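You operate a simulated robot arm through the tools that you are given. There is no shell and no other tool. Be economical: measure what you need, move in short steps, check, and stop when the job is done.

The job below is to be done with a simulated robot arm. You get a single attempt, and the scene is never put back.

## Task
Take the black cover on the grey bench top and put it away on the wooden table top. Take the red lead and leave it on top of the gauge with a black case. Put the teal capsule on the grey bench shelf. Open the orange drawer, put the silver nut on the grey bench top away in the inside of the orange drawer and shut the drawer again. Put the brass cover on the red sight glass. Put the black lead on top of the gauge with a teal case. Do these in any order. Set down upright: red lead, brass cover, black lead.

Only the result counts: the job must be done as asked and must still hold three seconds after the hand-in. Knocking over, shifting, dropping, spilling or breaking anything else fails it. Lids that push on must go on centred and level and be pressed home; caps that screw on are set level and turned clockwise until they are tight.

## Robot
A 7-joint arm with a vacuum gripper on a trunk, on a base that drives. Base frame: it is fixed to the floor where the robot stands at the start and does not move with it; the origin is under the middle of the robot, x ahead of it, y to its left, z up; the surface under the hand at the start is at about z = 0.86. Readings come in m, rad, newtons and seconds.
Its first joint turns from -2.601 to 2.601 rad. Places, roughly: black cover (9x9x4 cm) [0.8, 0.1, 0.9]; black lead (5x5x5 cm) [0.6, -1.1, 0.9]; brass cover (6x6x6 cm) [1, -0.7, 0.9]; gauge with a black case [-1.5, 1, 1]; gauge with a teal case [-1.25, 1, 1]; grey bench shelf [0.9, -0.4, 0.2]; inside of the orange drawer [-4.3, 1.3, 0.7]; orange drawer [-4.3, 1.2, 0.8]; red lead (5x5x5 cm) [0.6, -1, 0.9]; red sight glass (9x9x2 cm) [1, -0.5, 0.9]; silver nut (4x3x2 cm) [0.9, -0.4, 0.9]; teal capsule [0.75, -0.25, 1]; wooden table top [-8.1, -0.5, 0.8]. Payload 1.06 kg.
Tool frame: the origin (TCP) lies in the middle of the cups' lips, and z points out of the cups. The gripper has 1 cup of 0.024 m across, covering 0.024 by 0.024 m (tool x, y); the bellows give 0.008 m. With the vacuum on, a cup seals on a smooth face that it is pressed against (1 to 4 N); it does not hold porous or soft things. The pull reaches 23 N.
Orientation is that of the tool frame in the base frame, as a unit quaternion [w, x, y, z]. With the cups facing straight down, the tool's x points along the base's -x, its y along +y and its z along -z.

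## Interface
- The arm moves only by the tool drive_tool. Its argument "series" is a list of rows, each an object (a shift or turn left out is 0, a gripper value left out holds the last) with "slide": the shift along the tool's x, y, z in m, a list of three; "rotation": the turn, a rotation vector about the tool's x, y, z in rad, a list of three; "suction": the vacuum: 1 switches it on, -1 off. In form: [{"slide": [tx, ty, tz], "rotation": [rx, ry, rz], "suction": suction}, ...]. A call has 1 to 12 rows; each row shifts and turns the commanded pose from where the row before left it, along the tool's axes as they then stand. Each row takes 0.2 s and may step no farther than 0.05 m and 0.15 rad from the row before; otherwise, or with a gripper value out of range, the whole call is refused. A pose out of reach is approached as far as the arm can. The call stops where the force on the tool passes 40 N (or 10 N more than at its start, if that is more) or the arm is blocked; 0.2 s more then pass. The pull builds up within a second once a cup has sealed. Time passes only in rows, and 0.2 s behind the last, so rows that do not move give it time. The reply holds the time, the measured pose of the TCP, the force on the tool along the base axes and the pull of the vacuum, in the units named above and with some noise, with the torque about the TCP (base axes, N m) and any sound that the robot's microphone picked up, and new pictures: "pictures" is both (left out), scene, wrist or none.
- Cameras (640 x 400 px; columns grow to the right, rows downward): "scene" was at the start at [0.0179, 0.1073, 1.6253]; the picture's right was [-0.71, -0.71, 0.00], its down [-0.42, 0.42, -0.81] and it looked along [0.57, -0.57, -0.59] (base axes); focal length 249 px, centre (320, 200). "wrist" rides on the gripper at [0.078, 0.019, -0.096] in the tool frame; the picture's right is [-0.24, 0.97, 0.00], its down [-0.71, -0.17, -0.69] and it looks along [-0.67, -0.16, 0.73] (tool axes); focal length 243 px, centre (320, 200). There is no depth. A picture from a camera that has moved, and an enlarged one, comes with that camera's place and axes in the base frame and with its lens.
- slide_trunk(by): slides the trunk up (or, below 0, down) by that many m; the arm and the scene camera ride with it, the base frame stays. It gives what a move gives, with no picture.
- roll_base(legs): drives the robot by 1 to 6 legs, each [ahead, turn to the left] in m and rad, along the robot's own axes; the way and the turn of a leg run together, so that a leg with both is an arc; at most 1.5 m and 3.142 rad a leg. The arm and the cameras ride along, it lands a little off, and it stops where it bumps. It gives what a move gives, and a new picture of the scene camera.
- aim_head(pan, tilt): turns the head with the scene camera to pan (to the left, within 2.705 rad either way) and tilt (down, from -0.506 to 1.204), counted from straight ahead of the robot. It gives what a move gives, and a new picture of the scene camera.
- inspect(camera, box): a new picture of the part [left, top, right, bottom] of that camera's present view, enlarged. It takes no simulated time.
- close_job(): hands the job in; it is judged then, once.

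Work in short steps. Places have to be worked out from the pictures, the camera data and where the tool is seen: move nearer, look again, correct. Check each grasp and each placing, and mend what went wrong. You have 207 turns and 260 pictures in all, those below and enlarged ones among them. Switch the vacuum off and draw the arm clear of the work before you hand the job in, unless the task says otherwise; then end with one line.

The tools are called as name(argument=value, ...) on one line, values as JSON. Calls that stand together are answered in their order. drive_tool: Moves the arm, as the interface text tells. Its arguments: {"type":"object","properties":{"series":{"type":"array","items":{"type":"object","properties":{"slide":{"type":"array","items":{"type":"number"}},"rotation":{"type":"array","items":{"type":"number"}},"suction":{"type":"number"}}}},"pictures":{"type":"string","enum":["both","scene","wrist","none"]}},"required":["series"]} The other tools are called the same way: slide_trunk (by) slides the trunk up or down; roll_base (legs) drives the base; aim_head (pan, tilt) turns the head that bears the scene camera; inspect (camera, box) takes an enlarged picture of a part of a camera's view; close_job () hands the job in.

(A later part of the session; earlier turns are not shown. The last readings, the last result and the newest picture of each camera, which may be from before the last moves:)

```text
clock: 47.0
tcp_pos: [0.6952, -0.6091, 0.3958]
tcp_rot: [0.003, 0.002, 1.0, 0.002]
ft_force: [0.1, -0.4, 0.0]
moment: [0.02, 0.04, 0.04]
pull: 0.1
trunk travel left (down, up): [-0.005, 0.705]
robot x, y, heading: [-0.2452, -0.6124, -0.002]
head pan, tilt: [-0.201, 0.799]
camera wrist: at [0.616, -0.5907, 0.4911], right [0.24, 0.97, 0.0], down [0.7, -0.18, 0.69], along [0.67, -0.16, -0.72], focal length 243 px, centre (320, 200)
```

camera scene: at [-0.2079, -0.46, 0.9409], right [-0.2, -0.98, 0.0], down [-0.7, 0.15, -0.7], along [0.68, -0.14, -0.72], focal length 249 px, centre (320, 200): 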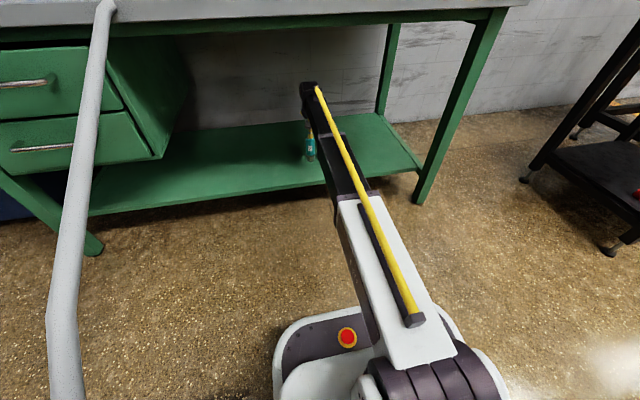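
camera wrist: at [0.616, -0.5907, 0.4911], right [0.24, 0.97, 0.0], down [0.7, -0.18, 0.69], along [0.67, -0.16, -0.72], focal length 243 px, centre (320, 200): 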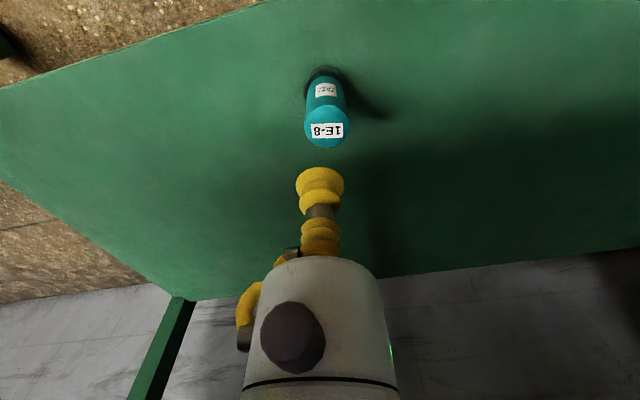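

Capsule stands on the shelf. I'll retract the arm from under the bench and raise the trunk.

drive_tool(series=[{"slide": [0.05, 0, 0]}, {"slide": [0.05, 0, 0]}, {"slide": [0.05, 0, 0]}, {"slide": [0.05, 0, 0]}, {"slide": [0.05, 0, 0]}, {"slide": [0.05, 0, 0]}, {"slide": [0.05, 0, 0]}, {"slide": [0.02, 0, 0]}], pictures="none")

slide_trunk(by=0.7)

aim_head(pan=2.4, tilt=0.4)

```text
clock: 48.8
tcp_pos: [0.324, -0.6075, 0.3925]
tcp_rot: [0.002, 0.002, 1.0, 0.001]
ft_force: [-0.6, -0.7, 0.1]
moment: [0.0, -0.01, -0.01]
pull: 0.1
trunk travel left (down, up): [-0.005, 0.705]
robot x, y, heading: [-0.2419, -0.614, -0.001]
head pan, tilt: [-0.201, 0.799]
```

```text
refused: 0.7 is not a number from -0.4 to 0.4
```

```text
clock: 51.1
tcp_pos: [0.3232, -0.6089, 0.3941]
tcp_rot: [0.003, 0.002, 1.0, 0.001]
ft_force: [-0.5, -0.4, 0.5]
moment: [0.01, 0.0, 0.0]
pull: 0.1
trunk travel left (down, up): [-0.005, 0.705]
robot x, y, heading: [-0.2408, -0.6125, 0.0]
head pan, tilt: [2.4, 0.4]
camera scene: at [-0.355, -0.3807, 0.976], right [0.68, 0.73, 0.0], down [0.29, -0.26, -0.92], along [-0.68, 0.63, -0.39], focal length 249 px, centre (320, 200)
```

scene: 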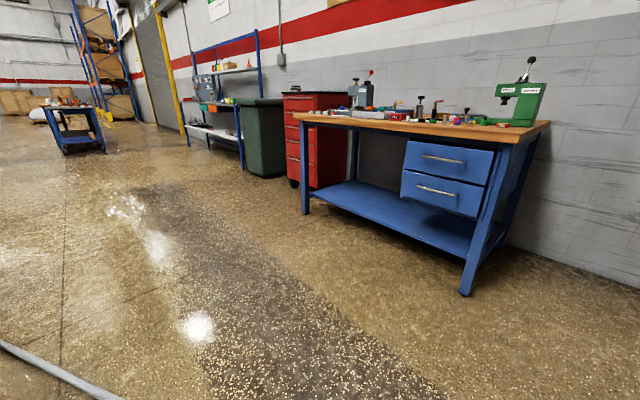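

Trunk rise is limited per call, so I'll raise it in two steps and view the gauge bench.

slide_trunk(by=0.35)

slide_trunk(by=0.34)

inspect(camera="scene", box=[280, 40, 600, 240])

inspect(camera="scene", box=[0, 40, 320, 240])

```text
clock: 54.6
tcp_pos: [0.3236, -0.6074, 0.7422]
tcp_rot: [0.003, 0.002, 1.0, 0.001]
ft_force: [0.0, 0.4, 0.2]
moment: [0.01, -0.02, -0.01]
pull: 0.1
trunk travel left (down, up): [-0.355, 0.355]
robot x, y, heading: [-0.2407, -0.6112, -0.006]
head pan, tilt: [2.4, 0.4]
```

```text
clock: 57.9
tcp_pos: [0.3242, -0.6082, 1.0838]
tcp_rot: [0.003, 0.002, 1.0, 0.002]
ft_force: [-0.4, -0.3, -0.8]
moment: [0.0, 0.02, 0.03]
pull: 0.0
trunk travel left (down, up): [-0.695, 0.015]
robot x, y, heading: [-0.2415, -0.6164, -0.005]
head pan, tilt: [2.4, 0.4]
```

```text
2.00 times, centred on (440, 140) of scene
camera zoom: at [-0.355, -0.3807, 1.666], right [0.68, 0.73, 0.0], down [0.29, -0.26, -0.92], along [-0.68, 0.63, -0.39], focal length 499 px, centre (80, 320)
```

zoom: 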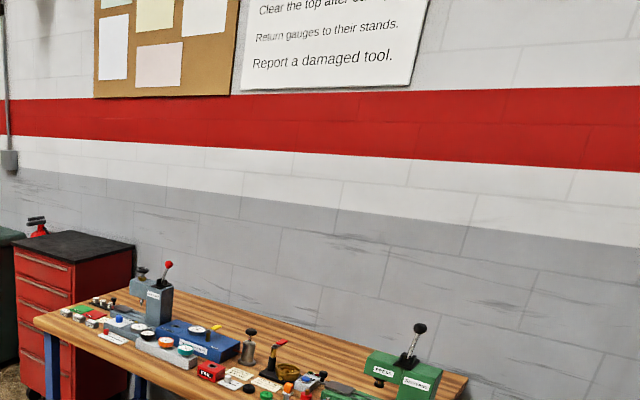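

```text
2.00 times, centred on (160, 140) of scene
camera zoom: at [-0.355, -0.3807, 1.666], right [0.68, 0.73, 0.0], down [0.29, -0.26, -0.92], along [-0.68, 0.63, -0.39], focal length 499 px, centre (640, 320)
```

zoom: 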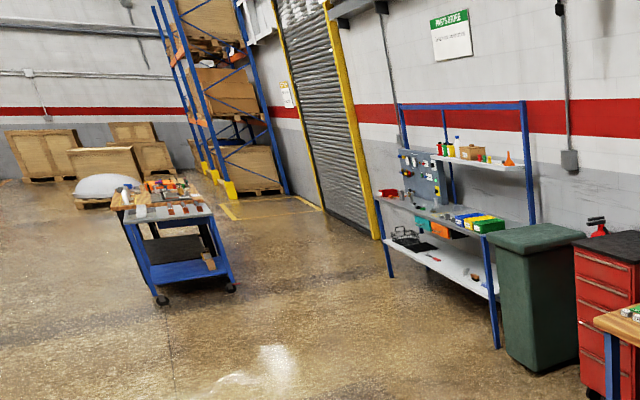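

Next: the red lead. I'll drive back in to the bench and view the leads.

roll_base(legs=[[0.3, 0]])

drive_tool(series=[{"slide": [0, -0.05, 0]}, {"slide": [0, -0.05, 0]}, {"slide": [0, -0.05, 0]}, {"slide": [0, -0.05, 0]}, {"slide": [0, -0.05, 0]}, {"slide": [0, -0.05, 0]}, {"slide": [0.02, -0.04, 0]}], pictures="wrist")

aim_head(pan=-0.4, tilt=0.8)

inspect(camera="wrist", box=[160, 0, 480, 200])

```text
clock: 60.0
tcp_pos: [0.6318, -0.6092, 1.0841]
tcp_rot: [0.002, 0.002, 1.0, 0.001]
ft_force: [-0.9, 0.5, 0.1]
moment: [-0.02, -0.01, 0.0]
pull: 0.1
trunk travel left (down, up): [-0.695, 0.015]
robot x, y, heading: [0.0628, -0.6192, -0.008]
head pan, tilt: [2.4, 0.4]
camera scene: at [-0.048, -0.382, 1.666], right [0.68, 0.73, 0.0], down [0.29, -0.26, -0.92], along [-0.68, 0.62, -0.39], focal length 249 px, centre (320, 200)
```

scene: 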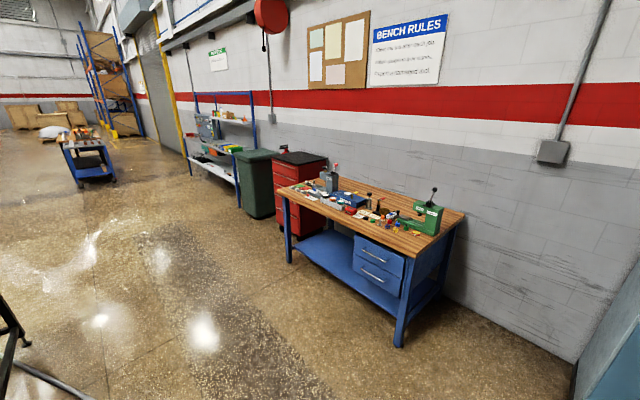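

```text
clock: 61.6
tcp_pos: [0.6079, -0.9497, 1.0842]
tcp_rot: [0.003, 0.002, 1.0, 0.001]
ft_force: [0.6, 0.3, -0.2]
moment: [-0.01, -0.01, -0.01]
pull: 0.0
trunk travel left (down, up): [-0.695, 0.015]
robot x, y, heading: [0.0672, -0.6157, -0.003]
head pan, tilt: [2.4, 0.4]
camera wrist: at [0.529, -0.9318, 1.18], right [0.24, 0.97, 0.0], down [0.7, -0.18, 0.69], along [0.67, -0.16, -0.72], focal length 243 px, centre (320, 200)
```

wrist: 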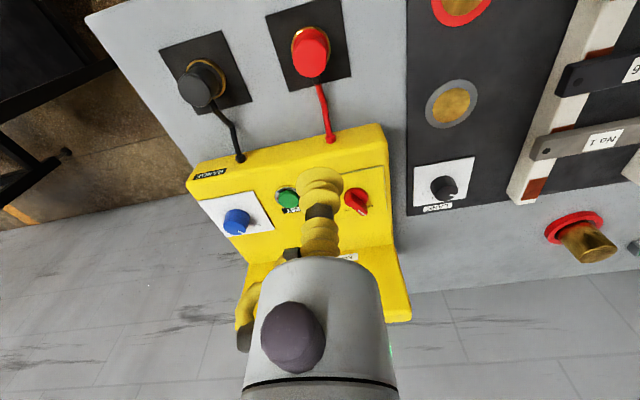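

```text
clock: 64.0
tcp_pos: [0.6083, -0.9504, 1.0843]
tcp_rot: [0.003, 0.002, 1.0, 0.001]
ft_force: [0.6, 0.2, 0.5]
moment: [-0.02, 0.01, 0.02]
pull: 0.0
trunk travel left (down, up): [-0.695, 0.015]
robot x, y, heading: [0.0607, -0.6133, -0.001]
head pan, tilt: [-0.4, 0.799]
camera scene: at [0.0941, -0.4765, 1.6309], right [-0.39, -0.92, 0.0], down [-0.66, 0.28, -0.7], along [0.64, -0.27, -0.72], focal length 249 px, centre (320, 200)
```

scene: 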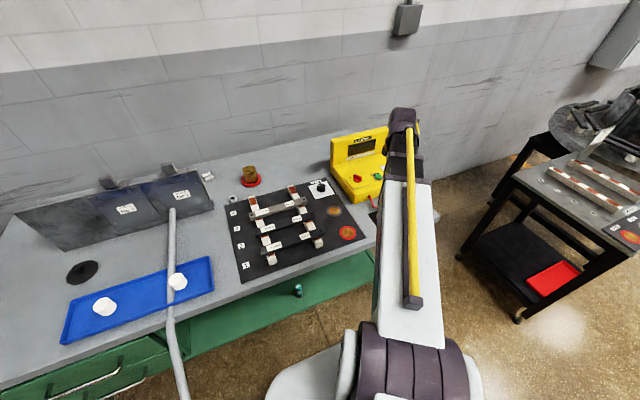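

```text
2.00 times, centred on (320, 100) of wrist
camera zoom: at [0.5294, -0.9306, 1.18], right [0.24, 0.97, 0.0], down [0.7, -0.18, 0.69], along [0.67, -0.16, -0.72], focal length 485 px, centre (320, 400)
```

zoom: 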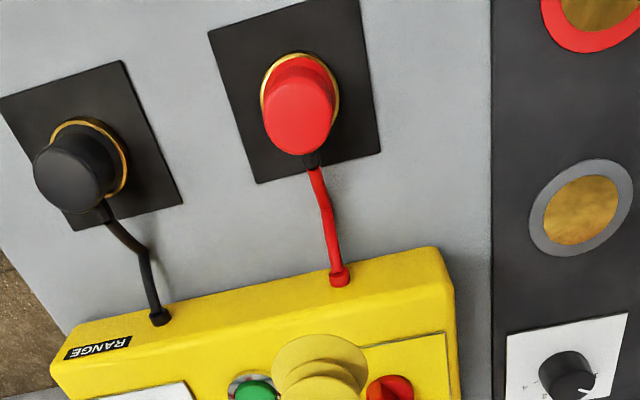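

The red lead is a knob with its top at about (0.588, -0.954, 0.912). I'll go above it and refine.

drive_tool(series=[{"slide": [0.02, -0.004, 0.04]}, {"slide": [0, 0, 0.05]}, {"slide": [0, 0, 0.03]}, {}], pictures="none")

inspect(camera="wrist", box=[220, 80, 420, 205])

```text
clock: 65.0
tcp_pos: [0.5891, -0.9503, 0.9631]
tcp_rot: [0.004, 0.002, 1.0, 0.002]
ft_force: [-0.4, -0.8, 0.1]
moment: [0.06, 0.01, -0.04]
pull: 0.1
trunk travel left (down, up): [-0.695, 0.015]
robot x, y, heading: [0.0626, -0.6152, -0.004]
head pan, tilt: [-0.4, 0.799]
```

```text
3.20 times, centred on (320, 142) of wrist
camera zoom: at [0.5087, -0.9314, 1.0586], right [0.24, 0.97, 0.0], down [0.7, -0.17, 0.69], along [0.67, -0.16, -0.72], focal length 776 px, centre (320, 384)
```

zoom: 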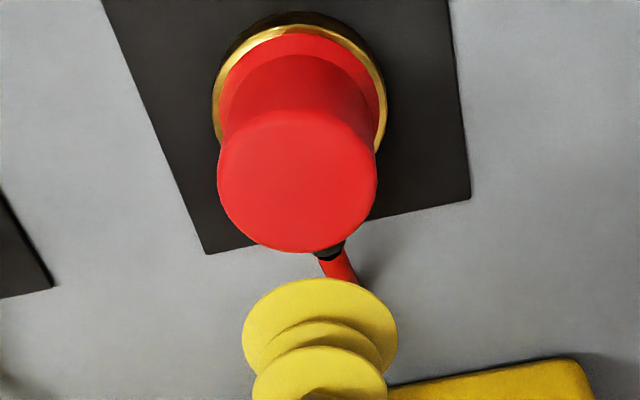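

Fine correction of about -5 mm in y, then descend slowly with suction.

drive_tool(series=[{"slide": [0, -0.0055, 0.03], "suction": 1}, {"slide": [0, 0, 0.012]}, {"slide": [0, 0, 0.005]}, {"slide": [0, 0, 0.004]}, {"slide": [0, 0, 0.003]}, {}], pictures="none")

```text
clock: 66.4
tcp_pos: [0.5902, -0.9572, 0.9091]
tcp_rot: [0.003, 0.001, 1.0, 0.001]
ft_force: [6.6, -2.3, 13.3]
moment: [-0.06, -0.03, 0.02]
pull: 23.0
trunk travel left (down, up): [-0.695, 0.015]
robot x, y, heading: [0.0646, -0.6157, -0.006]
head pan, tilt: [-0.4, 0.799]
```

Sealed. I'll lift slowly and watch the force and picture for any cable tether.

drive_tool(series=[{"slide": [0, 0, -0.005]}, {"slide": [0, 0, -0.01]}, {"slide": [0, 0, -0.02]}, {"slide": [0, 0, -0.03]}, {}], pictures="wrist")

```text
clock: 67.6
tcp_pos: [0.5906, -0.9588, 0.9743]
tcp_rot: [0.002, 0.001, 1.0, 0.001]
ft_force: [-0.5, -0.6, -1.3]
moment: [-0.01, -0.03, -0.01]
pull: 23.7
trunk travel left (down, up): [-0.695, 0.015]
robot x, y, heading: [0.0643, -0.6173, -0.005]
head pan, tilt: [-0.4, 0.799]
camera wrist: at [0.5119, -0.9407, 1.0691], right [0.24, 0.97, 0.0], down [0.7, -0.18, 0.69], along [0.67, -0.16, -0.73], focal length 243 px, centre (320, 200)
```

wrist: 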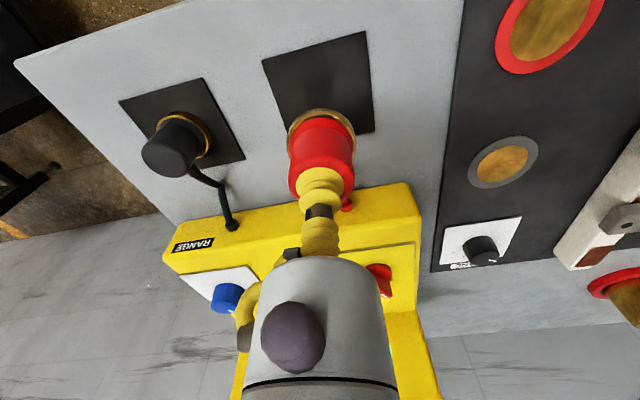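

The lead came free cleanly. I'll lift, centre the arm ahead of the robot, then drive to the gauge bench.

drive_tool(series=[{"slide": [0, 0, -0.05]}, {"slide": [0, 0, -0.05]}, {"slide": [0, 0.05, -0.01]}, {"slide": [0, 0.05, 0]}, {"slide": [0, 0.05, 0]}, {"slide": [-0.01, 0.045, 0]}, {"slide": [-0.015, 0.045, 0]}, {"slide": [-0.015, 0.045, 0]}, {"slide": [-0.02, 0.045, 0]}], pictures="none")

roll_base(legs=[[-0.1, 0], [0, 2.62], [0.8, 0], [0.7, 0], [0, -1.05]])

aim_head(pan=0.0, tilt=0.7)

```text
refused: row 3 steps farther than a row can; nothing moved
```

```text
clock: 84.9
tcp_pos: [-1.0207, 0.6661, 0.9736]
tcp_rot: [-0.001, 0.723, -0.691, -0.003]
ft_force: [-0.2, -0.1, -2.2]
moment: [0.02, 0.0, -0.02]
pull: 23.2
trunk travel left (down, up): [-0.695, 0.015]
robot x, y, heading: [-1.3391, 0.1199, 1.617]
head pan, tilt: [-0.4, 0.799]
camera scene: at [-1.4783, 0.1437, 1.6309], right [0.94, -0.35, 0.0], down [-0.25, -0.67, -0.7], along [0.24, 0.65, -0.72], focal length 249 px, centre (320, 200)
```

scene: 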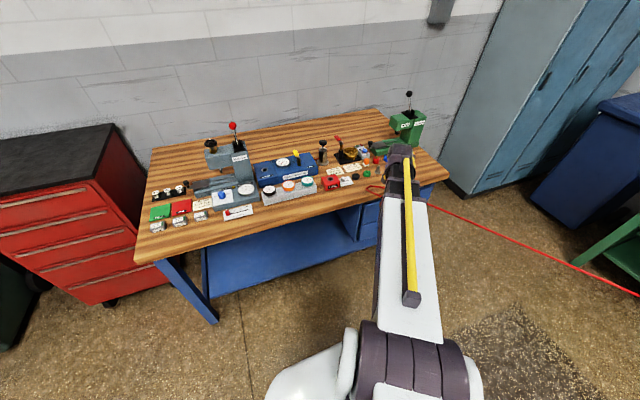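

```text
clock: 85.8
tcp_pos: [-1.0204, 0.666, 0.9736]
tcp_rot: [-0.001, 0.723, -0.691, -0.003]
ft_force: [-0.3, 0.5, -1.4]
moment: [0.0, -0.01, 0.0]
pull: 22.5
trunk travel left (down, up): [-0.695, 0.015]
robot x, y, heading: [-1.341, 0.118, 1.62]
head pan, tilt: [0.0, 0.7]
camera scene: at [-1.5102, 0.1529, 1.6391], right [1.0, 0.04, 0.0], down [0.03, -0.64, -0.76], along [-0.03, 0.76, -0.64], focal length 249 px, centre (320, 200)
```

scene: 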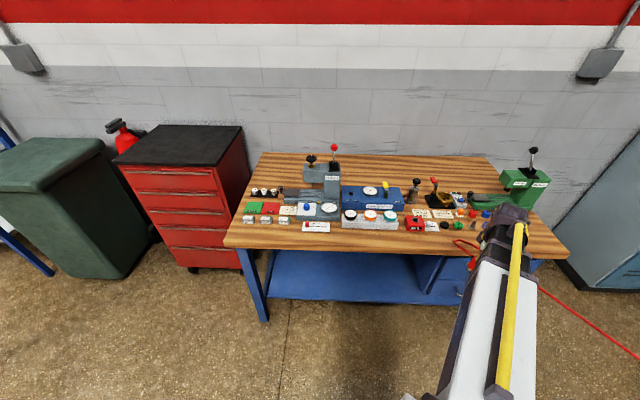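

The lead trails a red cable that follows along. Now I'll inspect the gauges on the bench.

inspect(camera="scene", box=[230, 140, 430, 265])

inspect(camera="scene", box=[400, 140, 600, 265])

```text
3.20 times, centred on (330, 202) of scene
camera zoom: at [-1.5102, 0.1529, 1.6391], right [1.0, 0.04, 0.0], down [0.03, -0.64, -0.76], along [-0.03, 0.76, -0.64], focal length 798 px, centre (288, 192)
```

zoom: 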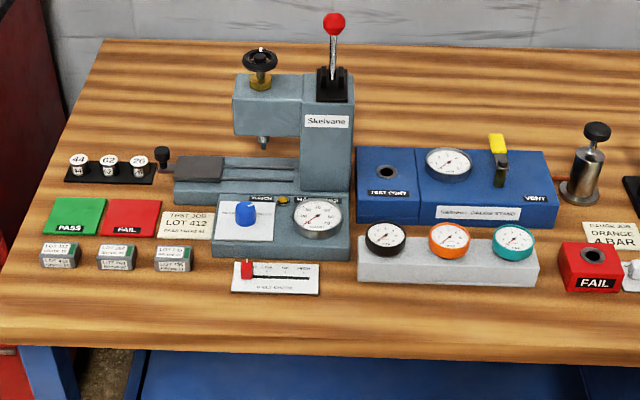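

```text
3.20 times, centred on (500, 202) of scene
camera zoom: at [-1.5102, 0.1529, 1.6391], right [1.0, 0.04, 0.0], down [0.03, -0.64, -0.76], along [-0.03, 0.76, -0.64], focal length 798 px, centre (-256, 192)
```

zoom: 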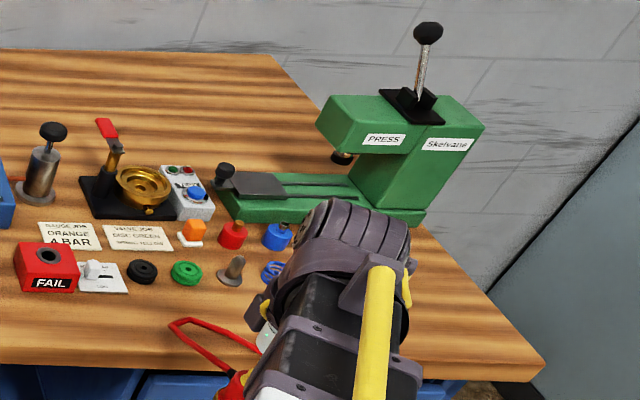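

Three gauges (black, orange, teal) lie flat on a grey stand. I'll lift and swing the tool over toward the black one.

drive_tool(series=[{"slide": [0, 0, -0.05]}, {"slide": [0, 0, -0.05]}, {"slide": [0, 0, -0.04]}, {"slide": [0, 0.05, 0]}, {"slide": [0, 0.05, 0]}, {"slide": [0, 0.05, 0]}, {"slide": [0, 0.05, 0]}, {"slide": [0, 0.05, 0]}, {"slide": [-0.03, 0.04, 0]}, {"slide": [-0.03, 0.04, 0]}, {"slide": [-0.03, 0.03, 0]}], pictures="both")

```text
clock: 88.2
tcp_pos: [-1.3865, 0.7392, 1.1157]
tcp_rot: [-0.002, 0.723, -0.691, -0.002]
ft_force: [-0.6, -0.1, -2.2]
moment: [-0.03, 0.0, -0.03]
pull: 22.9
trunk travel left (down, up): [-0.695, 0.015]
robot x, y, heading: [-1.3382, 0.1214, 1.619]
head pan, tilt: [0.0, 0.7]
camera scene: at [-1.5107, 0.1531, 1.6391], right [1.0, 0.05, 0.0], down [0.03, -0.64, -0.76], along [-0.03, 0.76, -0.64], focal length 249 px, centre (320, 200)
camera wrist: at [-1.4015, 0.6583, 1.2109], right [-0.98, 0.19, 0.0], down [0.14, 0.71, 0.69], along [0.13, 0.68, -0.72], focal length 243 px, centre (320, 200)
```

scene: 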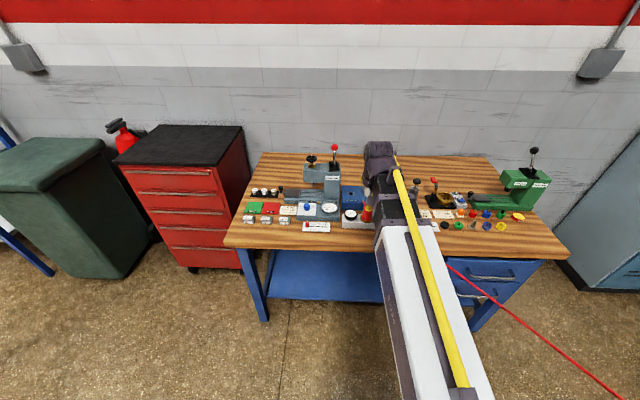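
wrist: 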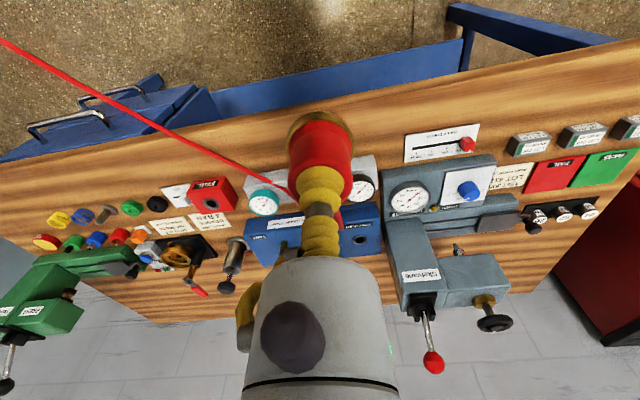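

Black gauge: top at about (-1.417, 0.919, 0.922). I'll approach above it and check alignment closely.

drive_tool(series=[{"slide": [-0.045, 0.006, 0]}, {"slide": [-0.045, 0.006, 0]}, {"slide": [-0.045, 0.006, 0.02]}, {"slide": [-0.041, 0.004, 0.025]}, {"slide": [0, 0, 0.03]}, {}], pictures="both")

inspect(camera="wrist", box=[220, 80, 420, 205])

inspect(camera="scene", box=[300, 140, 460, 240])

```text
clock: 89.5
tcp_pos: [-1.4149, 0.9152, 1.0403]
tcp_rot: [-0.002, 0.722, -0.691, -0.002]
ft_force: [0.3, -0.4, -1.8]
moment: [0.0, 0.0, 0.01]
pull: 22.6
trunk travel left (down, up): [-0.695, 0.015]
robot x, y, heading: [-1.3391, 0.119, 1.618]
head pan, tilt: [0.0, 0.7]
camera scene: at [-1.5103, 0.1529, 1.6392], right [1.0, 0.05, 0.0], down [0.03, -0.64, -0.76], along [-0.04, 0.76, -0.64], focal length 249 px, centre (320, 200)
camera wrist: at [-1.4302, 0.8351, 1.1354], right [-0.98, 0.19, 0.0], down [0.14, 0.71, 0.69], along [0.13, 0.68, -0.72], focal length 243 px, centre (320, 200)
```

scene: 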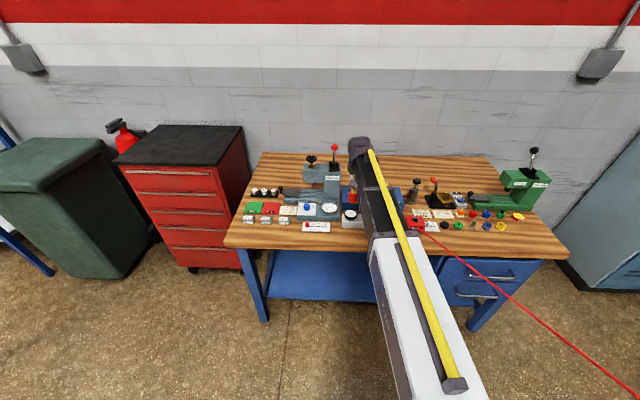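
wrist: 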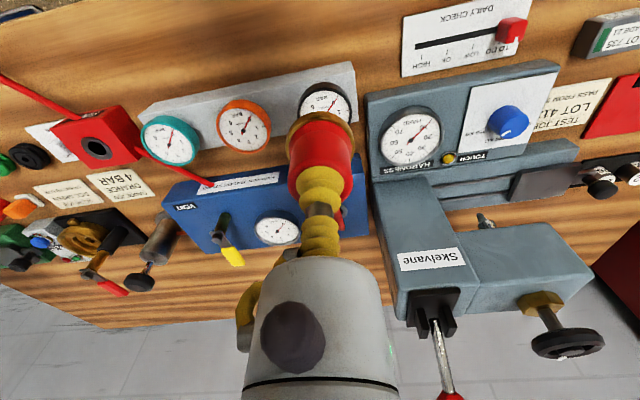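

```text
3.20 times, centred on (320, 142) of wrist
camera zoom: at [-1.4302, 0.8351, 1.1354], right [-0.98, 0.19, 0.0], down [0.14, 0.71, 0.69], along [0.13, 0.68, -0.72], focal length 776 px, centre (320, 384)
```

zoom: 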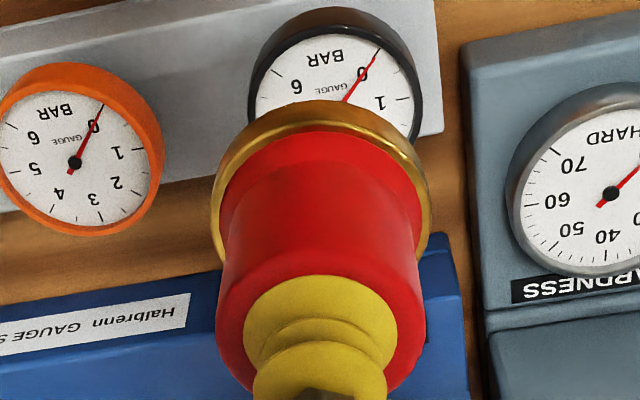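

```text
4.00 times, centred on (380, 190) of scene
camera zoom: at [-1.5103, 0.1529, 1.6392], right [1.0, 0.05, 0.0], down [0.03, -0.64, -0.76], along [-0.04, 0.76, -0.64], focal length 998 px, centre (80, 240)
```

zoom: 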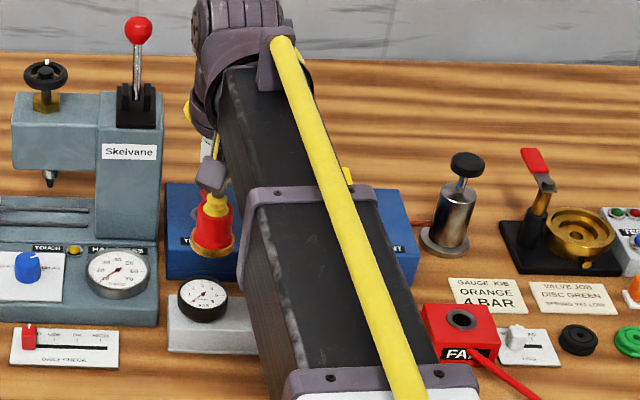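

Gauge centre is at about (-1.4165, 0.928, 0.919); I need about +9 mm in y. I'll shift, lower to about 1 cm above and check.

drive_tool(series=[{"slide": [-0.009, 0.0015, 0.03]}, {"slide": [0, 0, 0.02]}, {}], pictures="none")

inspect(camera="wrist", box=[220, 80, 420, 205])

inspect(camera="scene", box=[320, 180, 400, 230])

```text
clock: 90.3
tcp_pos: [-1.4169, 0.9219, 0.9898]
tcp_rot: [-0.001, 0.723, -0.691, -0.003]
ft_force: [-0.2, 0.7, -2.2]
moment: [-0.01, 0.01, -0.02]
pull: 22.3
trunk travel left (down, up): [-0.695, 0.015]
robot x, y, heading: [-1.3414, 0.121, 1.616]
head pan, tilt: [0.0, 0.7]
```

```text
3.20 times, centred on (320, 142) of wrist
camera zoom: at [-1.4321, 0.8426, 1.0851], right [-0.98, 0.19, 0.0], down [0.14, 0.71, 0.69], along [0.13, 0.68, -0.72], focal length 776 px, centre (320, 384)
```

zoom: 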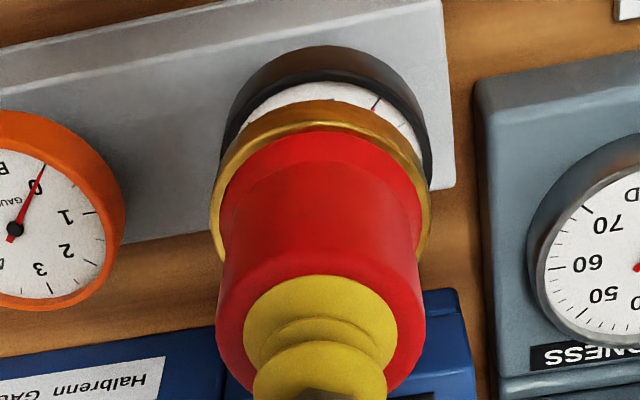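

```text
8.00 times, centred on (360, 205) of scene
camera zoom: at [-1.5103, 0.1529, 1.6392], right [1.0, 0.05, 0.0], down [0.03, -0.64, -0.76], along [-0.04, 0.76, -0.64], focal length 1995 px, centre (0, 160)
```

zoom: 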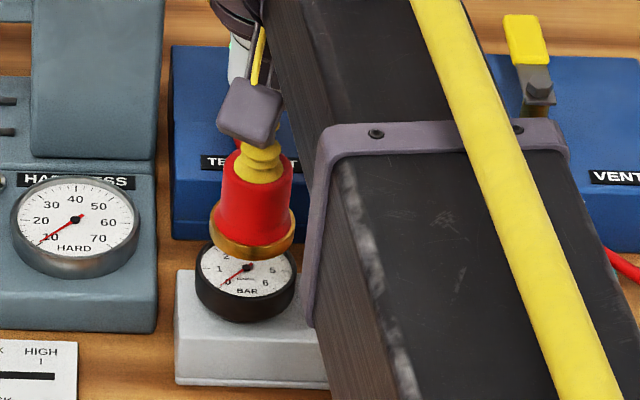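

Nearly centred; I'll apply a small correction and lower to contact.

drive_tool(series=[{"slide": [-0.004, 0.0018, 0.008]}, {"slide": [0, 0, 0.005]}, {"slide": [0, 0, 0.004]}, {"slide": [0, 0, 0.004]}, {}], pictures="none")

inspect(camera="wrist", box=[220, 80, 420, 205])

```text
clock: 91.5
tcp_pos: [-1.4202, 0.9265, 0.9708]
tcp_rot: [-0.001, 0.723, -0.691, -0.003]
ft_force: [0.1, 0.8, -1.6]
moment: [0.0, -0.01, 0.0]
pull: 22.8
trunk travel left (down, up): [-0.695, 0.015]
robot x, y, heading: [-1.3425, 0.1196, 1.617]
head pan, tilt: [0.0, 0.7]
```

```text
3.20 times, centred on (320, 142) of wrist
camera zoom: at [-1.4345, 0.8471, 1.0661], right [-0.98, 0.19, 0.0], down [0.14, 0.71, 0.69], along [0.13, 0.68, -0.72], focal length 776 px, centre (320, 384)
```

zoom: 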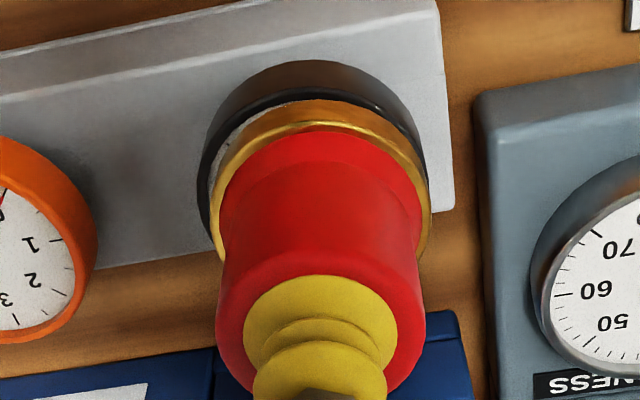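

Slightly overshot in x; I'll correct 1.5 mm and lower more.

drive_tool(series=[{"slide": [0, -0.0016, 0.003]}, {"slide": [0, 0, 0.003]}, {"slide": [0, 0, 0.003]}, {}], pictures="none")

```text
clock: 92.5
tcp_pos: [-1.4174, 0.9267, 0.9609]
tcp_rot: [-0.002, 0.723, -0.691, -0.003]
ft_force: [-0.6, -0.1, -2.1]
moment: [0.01, 0.01, -0.01]
pull: 23.1
trunk travel left (down, up): [-0.695, 0.015]
robot x, y, heading: [-1.3395, 0.1214, 1.613]
head pan, tilt: [0.0, 0.7]
```

drive_tool(series=[{"slide": [0, 0, 0.004]}, {"slide": [0, 0, 0.003]}, {"slide": [0, 0, 0.003]}, {}], pictures="none")

inspect(camera="wrist", box=[220, 80, 420, 205])

```text
clock: 93.5
tcp_pos: [-1.4172, 0.9263, 0.9525]
tcp_rot: [-0.001, 0.724, -0.69, -0.003]
ft_force: [0.4, 0.1, 15.4]
moment: [0.03, -0.03, -0.04]
pull: 22.6
trunk travel left (down, up): [-0.695, 0.015]
robot x, y, heading: [-1.3378, 0.1231, 1.62]
head pan, tilt: [0.0, 0.7]
```

```text
3.20 times, centred on (320, 142) of wrist
camera zoom: at [-1.4328, 0.8459, 1.0479], right [-0.98, 0.19, 0.0], down [0.14, 0.71, 0.69], along [0.13, 0.68, -0.72], focal length 776 px, centre (320, 384)
```

zoom: 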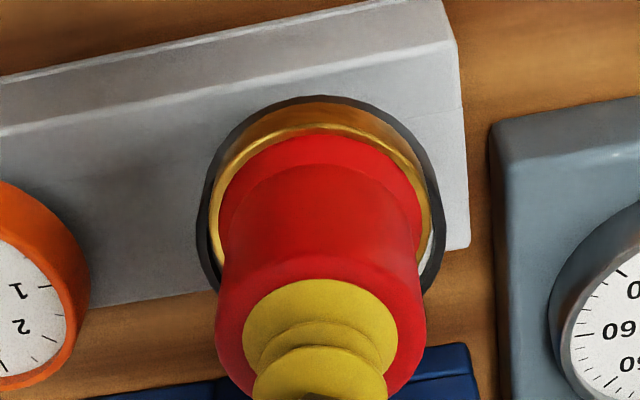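

Contact with 15 N, centred inside the rim. Release and lift off.

drive_tool(series=[{"slide": [0, 0, -0.002]}, {"suction": -1}, {}, {}, {"slide": [0, 0, -0.01]}, {"slide": [0, 0, -0.04]}, {"slide": [0, 0, -0.05]}, {"slide": [0.03, 0, -0.03]}], pictures="wrist")

inspect(camera="scene", box=[300, 160, 420, 235])

```text
clock: 95.3
tcp_pos: [-1.4142, 0.8964, 1.0826]
tcp_rot: [-0.001, 0.723, -0.691, -0.002]
ft_force: [0.2, -0.1, 0.4]
moment: [-0.01, 0.0, 0.02]
pull: 0.0
trunk travel left (down, up): [-0.695, 0.015]
robot x, y, heading: [-1.3436, 0.1217, 1.614]
head pan, tilt: [0.0, 0.7]
camera wrist: at [-1.4308, 0.8158, 1.1786], right [-0.98, 0.19, 0.0], down [0.14, 0.71, 0.69], along [0.13, 0.68, -0.73], focal length 243 px, centre (320, 200)
```

wrist: 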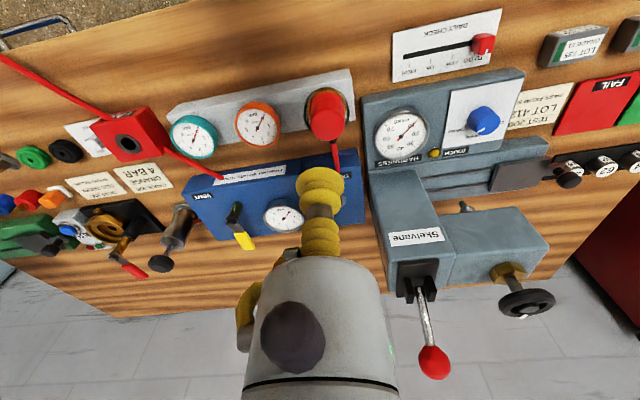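

```text
5.33 times, centred on (360, 198) of scene
camera zoom: at [-1.5103, 0.1525, 1.6391], right [1.0, 0.05, 0.0], down [0.03, -0.64, -0.77], along [-0.04, 0.76, -0.64], focal length 1330 px, centre (107, 213)
```

zoom: 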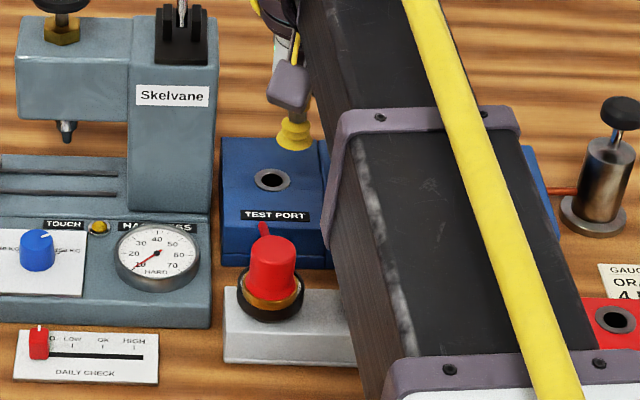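

The red lead stands on the black gauge. I'll retract the arm and then drive to the black lead, staying south of the cable.

drive_tool(series=[{"slide": [0.04, 0, -0.02]}, {"slide": [0.045, 0.01, -0.02]}, {"slide": [0.045, 0.01, 0]}, {"slide": [0.045, 0, 0]}, {"slide": [0.02, 0, 0]}], pictures="scene")

```text
refused: row 2 steps farther than a row can; nothing moved
```

drive_tool(series=[{"slide": [0.04, 0, -0.02]}, {"slide": [0.04, 0, -0.02]}, {"slide": [0.04, 0, 0]}, {"slide": [0.045, 0, 0]}, {"slide": [0.03, 0, 0]}], pictures="scene")

```text
clock: 96.5
tcp_pos: [-1.4079, 0.7019, 1.1241]
tcp_rot: [-0.002, 0.723, -0.691, -0.004]
ft_force: [-0.6, 0.9, 0.4]
moment: [-0.01, 0.03, -0.01]
pull: 0.0
trunk travel left (down, up): [-0.695, 0.015]
robot x, y, heading: [-1.3395, 0.1214, 1.615]
head pan, tilt: [0.0, 0.7]
camera scene: at [-1.5103, 0.1525, 1.6392], right [1.0, 0.05, 0.0], down [0.03, -0.64, -0.77], along [-0.04, 0.76, -0.64], focal length 249 px, centre (320, 200)
```

scene: 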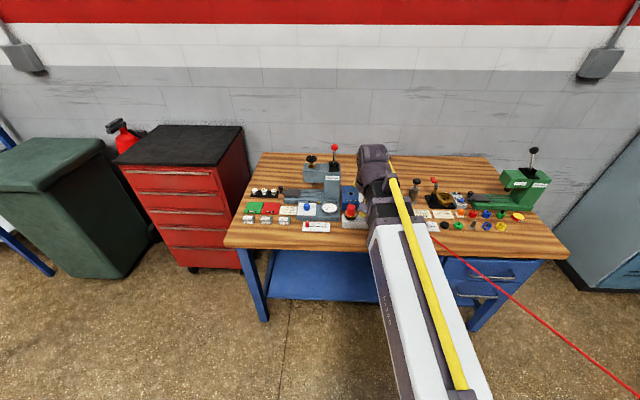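

Arm retracted and high. I'll drive to the black lead stance.

roll_base(legs=[[0, -2.265], [0.85, 0], [0.83, 0], [0, 0.65]])

aim_head(pan=0.3, tilt=0.8)

```text
clock: 112.2
tcp_pos: [0.5467, -0.9166, 1.1232]
tcp_rot: [0.003, 0.018, 1.0, 0.001]
ft_force: [0.4, -0.4, 0.0]
moment: [0.0, 0.0, 0.0]
pull: 0.0
trunk travel left (down, up): [-0.695, 0.015]
robot x, y, heading: [-0.0394, -0.9322, -0.033]
head pan, tilt: [0.0, 0.7]
camera scene: at [0.0091, -0.7693, 1.6391], right [-0.04, -1.0, 0.0], down [-0.64, 0.02, -0.76], along [0.76, -0.03, -0.64], focal length 249 px, centre (320, 200)
```

scene: 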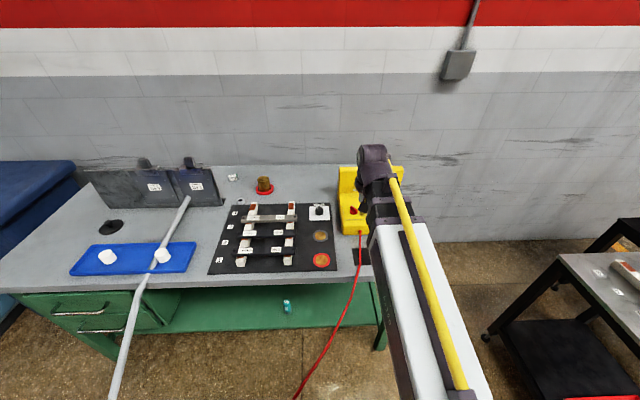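

```text
clock: 113.0
tcp_pos: [0.5473, -0.916, 1.1234]
tcp_rot: [0.003, 0.018, 1.0, 0.001]
ft_force: [0.0, -0.9, 0.2]
moment: [0.01, 0.01, 0.03]
pull: 0.1
trunk travel left (down, up): [-0.695, 0.015]
robot x, y, heading: [-0.0349, -0.9394, -0.038]
head pan, tilt: [0.3, 0.799]
camera scene: at [0.0021, -0.7454, 1.6309], right [0.26, -0.97, 0.0], down [-0.69, -0.19, -0.7], along [0.67, 0.18, -0.72], focal length 249 px, centre (320, 200)
```

scene: 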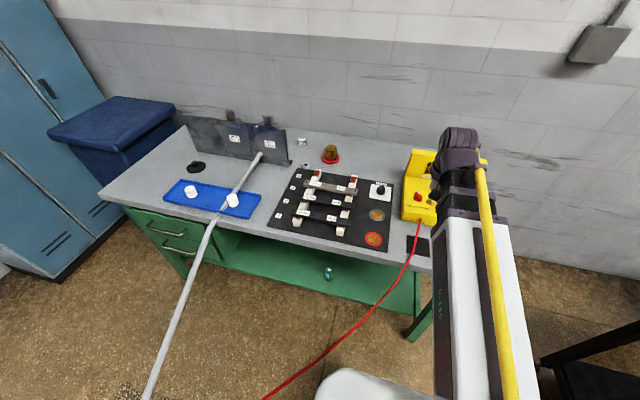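

Everything on the bench looks intact. I'll move toward the black lead.

drive_tool(series=[{"slide": [-0.015, -0.045, 0]}, {"slide": [-0.015, -0.045, 0]}, {"slide": [-0.015, -0.045, 0]}, {"slide": [0, -0.02, 0.04]}, {}], pictures="wrist")

inspect(camera="wrist", box=[160, 0, 480, 200])

```text
clock: 114.2
tcp_pos: [0.5894, -1.0747, 1.0877]
tcp_rot: [0.003, 0.017, 1.0, 0.001]
ft_force: [-0.3, -0.3, -0.7]
moment: [0.02, 0.02, 0.02]
pull: 0.0
trunk travel left (down, up): [-0.695, 0.015]
robot x, y, heading: [-0.0375, -0.9412, -0.036]
head pan, tilt: [0.3, 0.799]
camera wrist: at [0.51, -1.0536, 1.1827], right [0.27, 0.96, 0.0], down [0.7, -0.2, 0.69], along [0.66, -0.18, -0.72], focal length 243 px, centre (320, 200)
```

wrist: 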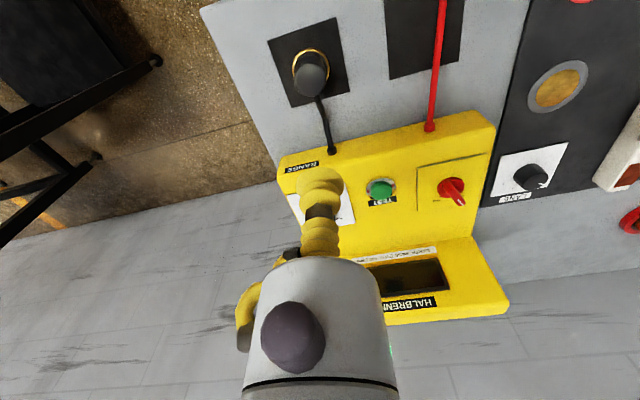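

```text
2.00 times, centred on (320, 100) of wrist
camera zoom: at [0.51, -1.0536, 1.1827], right [0.27, 0.96, 0.0], down [0.7, -0.2, 0.69], along [0.66, -0.18, -0.72], focal length 485 px, centre (320, 400)
```

zoom: 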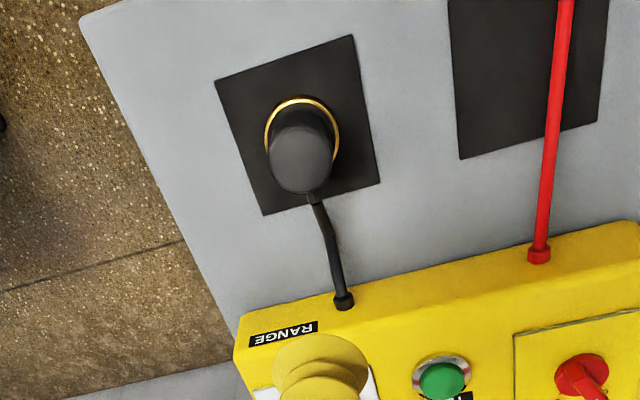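

Black lead top at about (0.590, -1.086, 0.910). I'll descend above it and refine.

drive_tool(series=[{"slide": [0, -0.0117, 0.04]}, {"slide": [0, 0, 0.05]}, {"slide": [0, 0, 0.035]}, {}], pictures="none")

inspect(camera="wrist", box=[220, 80, 420, 205])

```text
clock: 115.2
tcp_pos: [0.5868, -1.0851, 0.9582]
tcp_rot: [0.003, 0.018, 1.0, 0.0]
ft_force: [-0.1, 1.2, 0.4]
moment: [-0.02, -0.01, 0.05]
pull: 0.1
trunk travel left (down, up): [-0.695, 0.015]
robot x, y, heading: [-0.0373, -0.9357, -0.043]
head pan, tilt: [0.3, 0.799]
```

```text
3.20 times, centred on (320, 142) of wrist
camera zoom: at [0.5075, -1.0657, 1.0532], right [0.27, 0.96, 0.0], down [0.7, -0.2, 0.69], along [0.66, -0.18, -0.72], focal length 776 px, centre (320, 384)
```

zoom: 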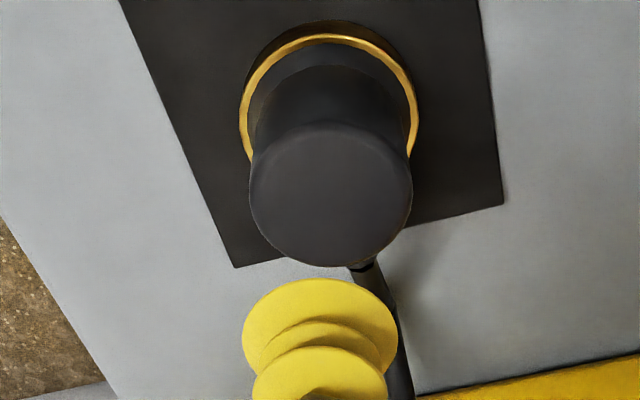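

Well centred. Descend with suction.

drive_tool(series=[{"slide": [0, 0, 0.03], "suction": 1}, {"slide": [0, 0, 0.01]}, {"slide": [0, 0, 0.005]}, {"slide": [0, 0, 0.004]}, {"slide": [0, 0, 0.002]}, {}], pictures="none")

```text
clock: 116.6
tcp_pos: [0.5875, -1.0852, 0.9071]
tcp_rot: [0.003, 0.019, 1.0, 0.001]
ft_force: [6.4, -3.0, 15.7]
moment: [-0.06, -0.01, 0.02]
pull: 23.4
trunk travel left (down, up): [-0.695, 0.015]
robot x, y, heading: [-0.0404, -0.9428, -0.031]
head pan, tilt: [0.3, 0.799]
```

Sealed. I'll lift and retract to the travel pose.

drive_tool(series=[{"slide": [0, 0, -0.005]}, {"slide": [0, 0, -0.015]}, {"slide": [0, 0, -0.045]}, {"slide": [0, 0, -0.05]}, {"slide": [0, 0, -0.05]}, {"slide": [0, 0, -0.05]}, {"slide": [0.01, 0.045, 0]}, {"slide": [0.015, 0.045, 0]}, {"slide": [0.015, 0.045, 0]}], pictures="wrist")

```text
clock: 118.6
tcp_pos: [0.549, -0.949, 1.1251]
tcp_rot: [0.004, 0.017, 1.0, 0.0]
ft_force: [0.3, -0.2, -2.3]
moment: [-0.02, 0.04, 0.01]
pull: 23.0
trunk travel left (down, up): [-0.695, 0.015]
robot x, y, heading: [-0.0394, -0.937, -0.035]
head pan, tilt: [0.3, 0.799]
camera wrist: at [0.4691, -0.9272, 1.2201], right [0.27, 0.96, 0.0], down [0.7, -0.2, 0.69], along [0.66, -0.18, -0.72], focal length 243 px, centre (320, 200)
```

wrist: 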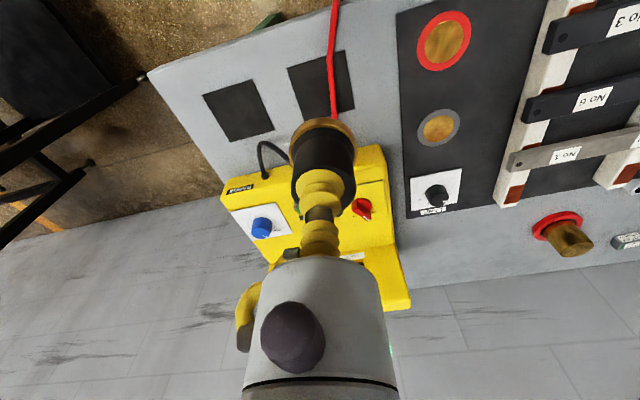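

Held. I'll drive back to the gauge bench.

roll_base(legs=[[0, 2.475], [0.85, 0], [0.8, 0], [0, -0.87]])

aim_head(pan=0.0, tilt=0.7)

inspect(camera="wrist", box=[0, 0, 640, 400])

```text
clock: 135.3
tcp_pos: [-1.3959, 0.6582, 1.1241]
tcp_rot: [-0.001, 0.725, -0.688, -0.002]
ft_force: [-0.5, 0.4, -1.6]
moment: [-0.04, 0.01, 0.01]
pull: 23.3
trunk travel left (down, up): [-0.695, 0.015]
robot x, y, heading: [-1.3507, 0.073, 1.626]
head pan, tilt: [0.3, 0.799]
camera scene: at [-1.5506, 0.0938, 1.6309], right [0.94, 0.34, 0.0], down [0.25, -0.67, -0.7], along [-0.24, 0.65, -0.72], focal length 249 px, centre (320, 200)
```

scene: 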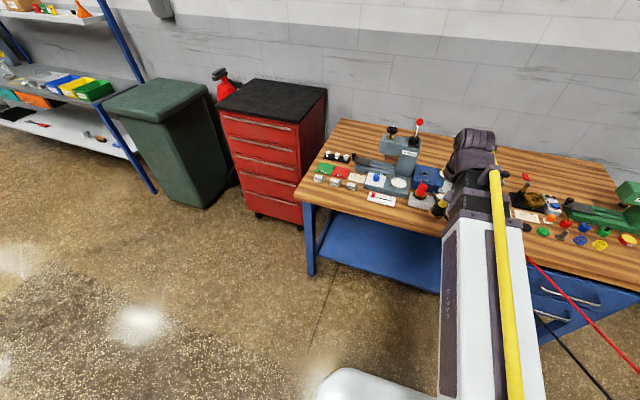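

```text
clock: 136.1
tcp_pos: [-1.3964, 0.6561, 1.1238]
tcp_rot: [-0.002, 0.726, -0.688, -0.003]
ft_force: [0.8, -0.2, -1.7]
moment: [0.01, -0.02, 0.03]
pull: 22.9
trunk travel left (down, up): [-0.695, 0.015]
robot x, y, heading: [-1.358, 0.0723, 1.625]
head pan, tilt: [0.0, 0.7]
camera scene: at [-1.5274, 0.1029, 1.6391], right [1.0, 0.05, 0.0], down [0.03, -0.64, -0.76], along [-0.04, 0.76, -0.64], focal length 249 px, centre (320, 200)
```

scene: 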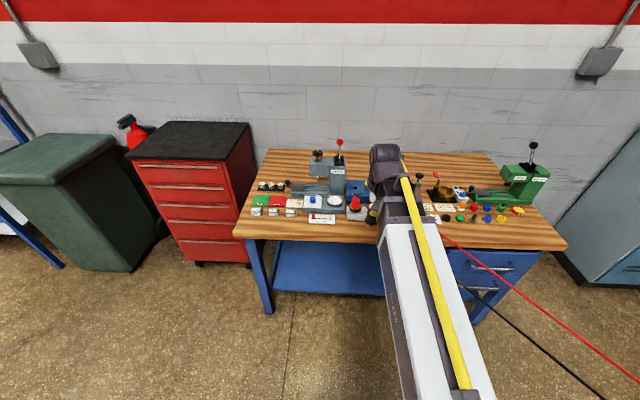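

```text
1.00 times, centred on (320, 200) of wrist (not enlarged: the box is as wide or as high as the picture)
camera zoom: at [-1.4112, 0.5772, 1.2198], right [-0.98, 0.18, 0.0], down [0.14, 0.71, 0.69], along [0.12, 0.68, -0.72], focal length 243 px, centre (320, 200)
```

zoom: 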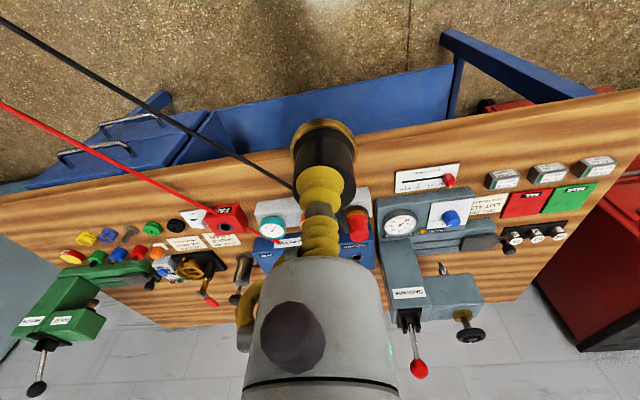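

Red lead is still in place. Teal gauge estimate is (-1.251, 0.922). I'll move there in stages, keeping clear of the red lead.

drive_tool(series=[{"slide": [0, -0.05, 0]}, {"slide": [0, -0.05, 0]}, {"slide": [0, -0.05, 0]}, {"slide": [-0.045, 0, 0]}, {"slide": [-0.045, 0, 0.01]}, {"slide": [-0.045, 0, 0.02]}, {"slide": [-0.045, 0, 0.02]}, {"slide": [-0.03, 0, 0.02]}, {}], pictures="wrist")

inspect(camera="wrist", box=[220, 80, 420, 205])

```text
clock: 138.1
tcp_pos: [-1.2556, 0.8747, 1.0569]
tcp_rot: [-0.002, 0.726, -0.688, -0.003]
ft_force: [0.2, -0.3, -1.2]
moment: [0.01, 0.0, 0.02]
pull: 22.6
trunk travel left (down, up): [-0.695, 0.015]
robot x, y, heading: [-1.3567, 0.0714, 1.622]
head pan, tilt: [0.0, 0.7]
camera wrist: at [-1.271, 0.7938, 1.1518], right [-0.98, 0.18, 0.0], down [0.14, 0.71, 0.69], along [0.12, 0.68, -0.72], focal length 243 px, centre (320, 200)
```

wrist: 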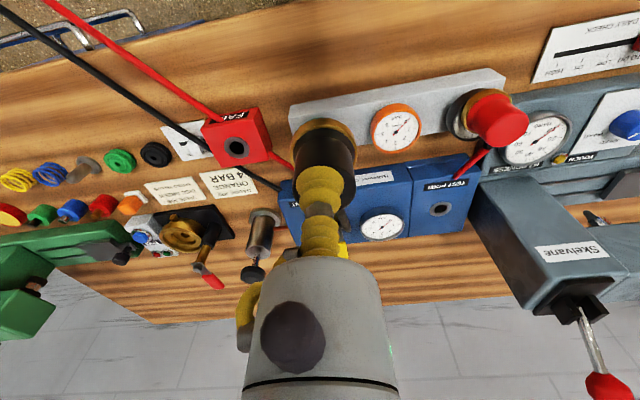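

```text
3.20 times, centred on (320, 142) of wrist
camera zoom: at [-1.271, 0.7938, 1.1518], right [-0.98, 0.18, 0.0], down [0.14, 0.71, 0.69], along [0.12, 0.68, -0.72], focal length 776 px, centre (320, 384)
```

zoom: 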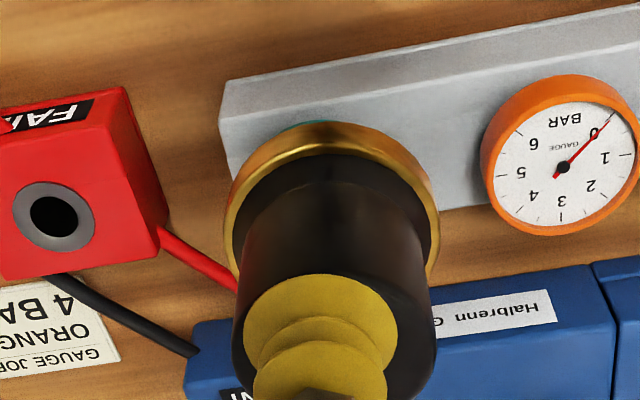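

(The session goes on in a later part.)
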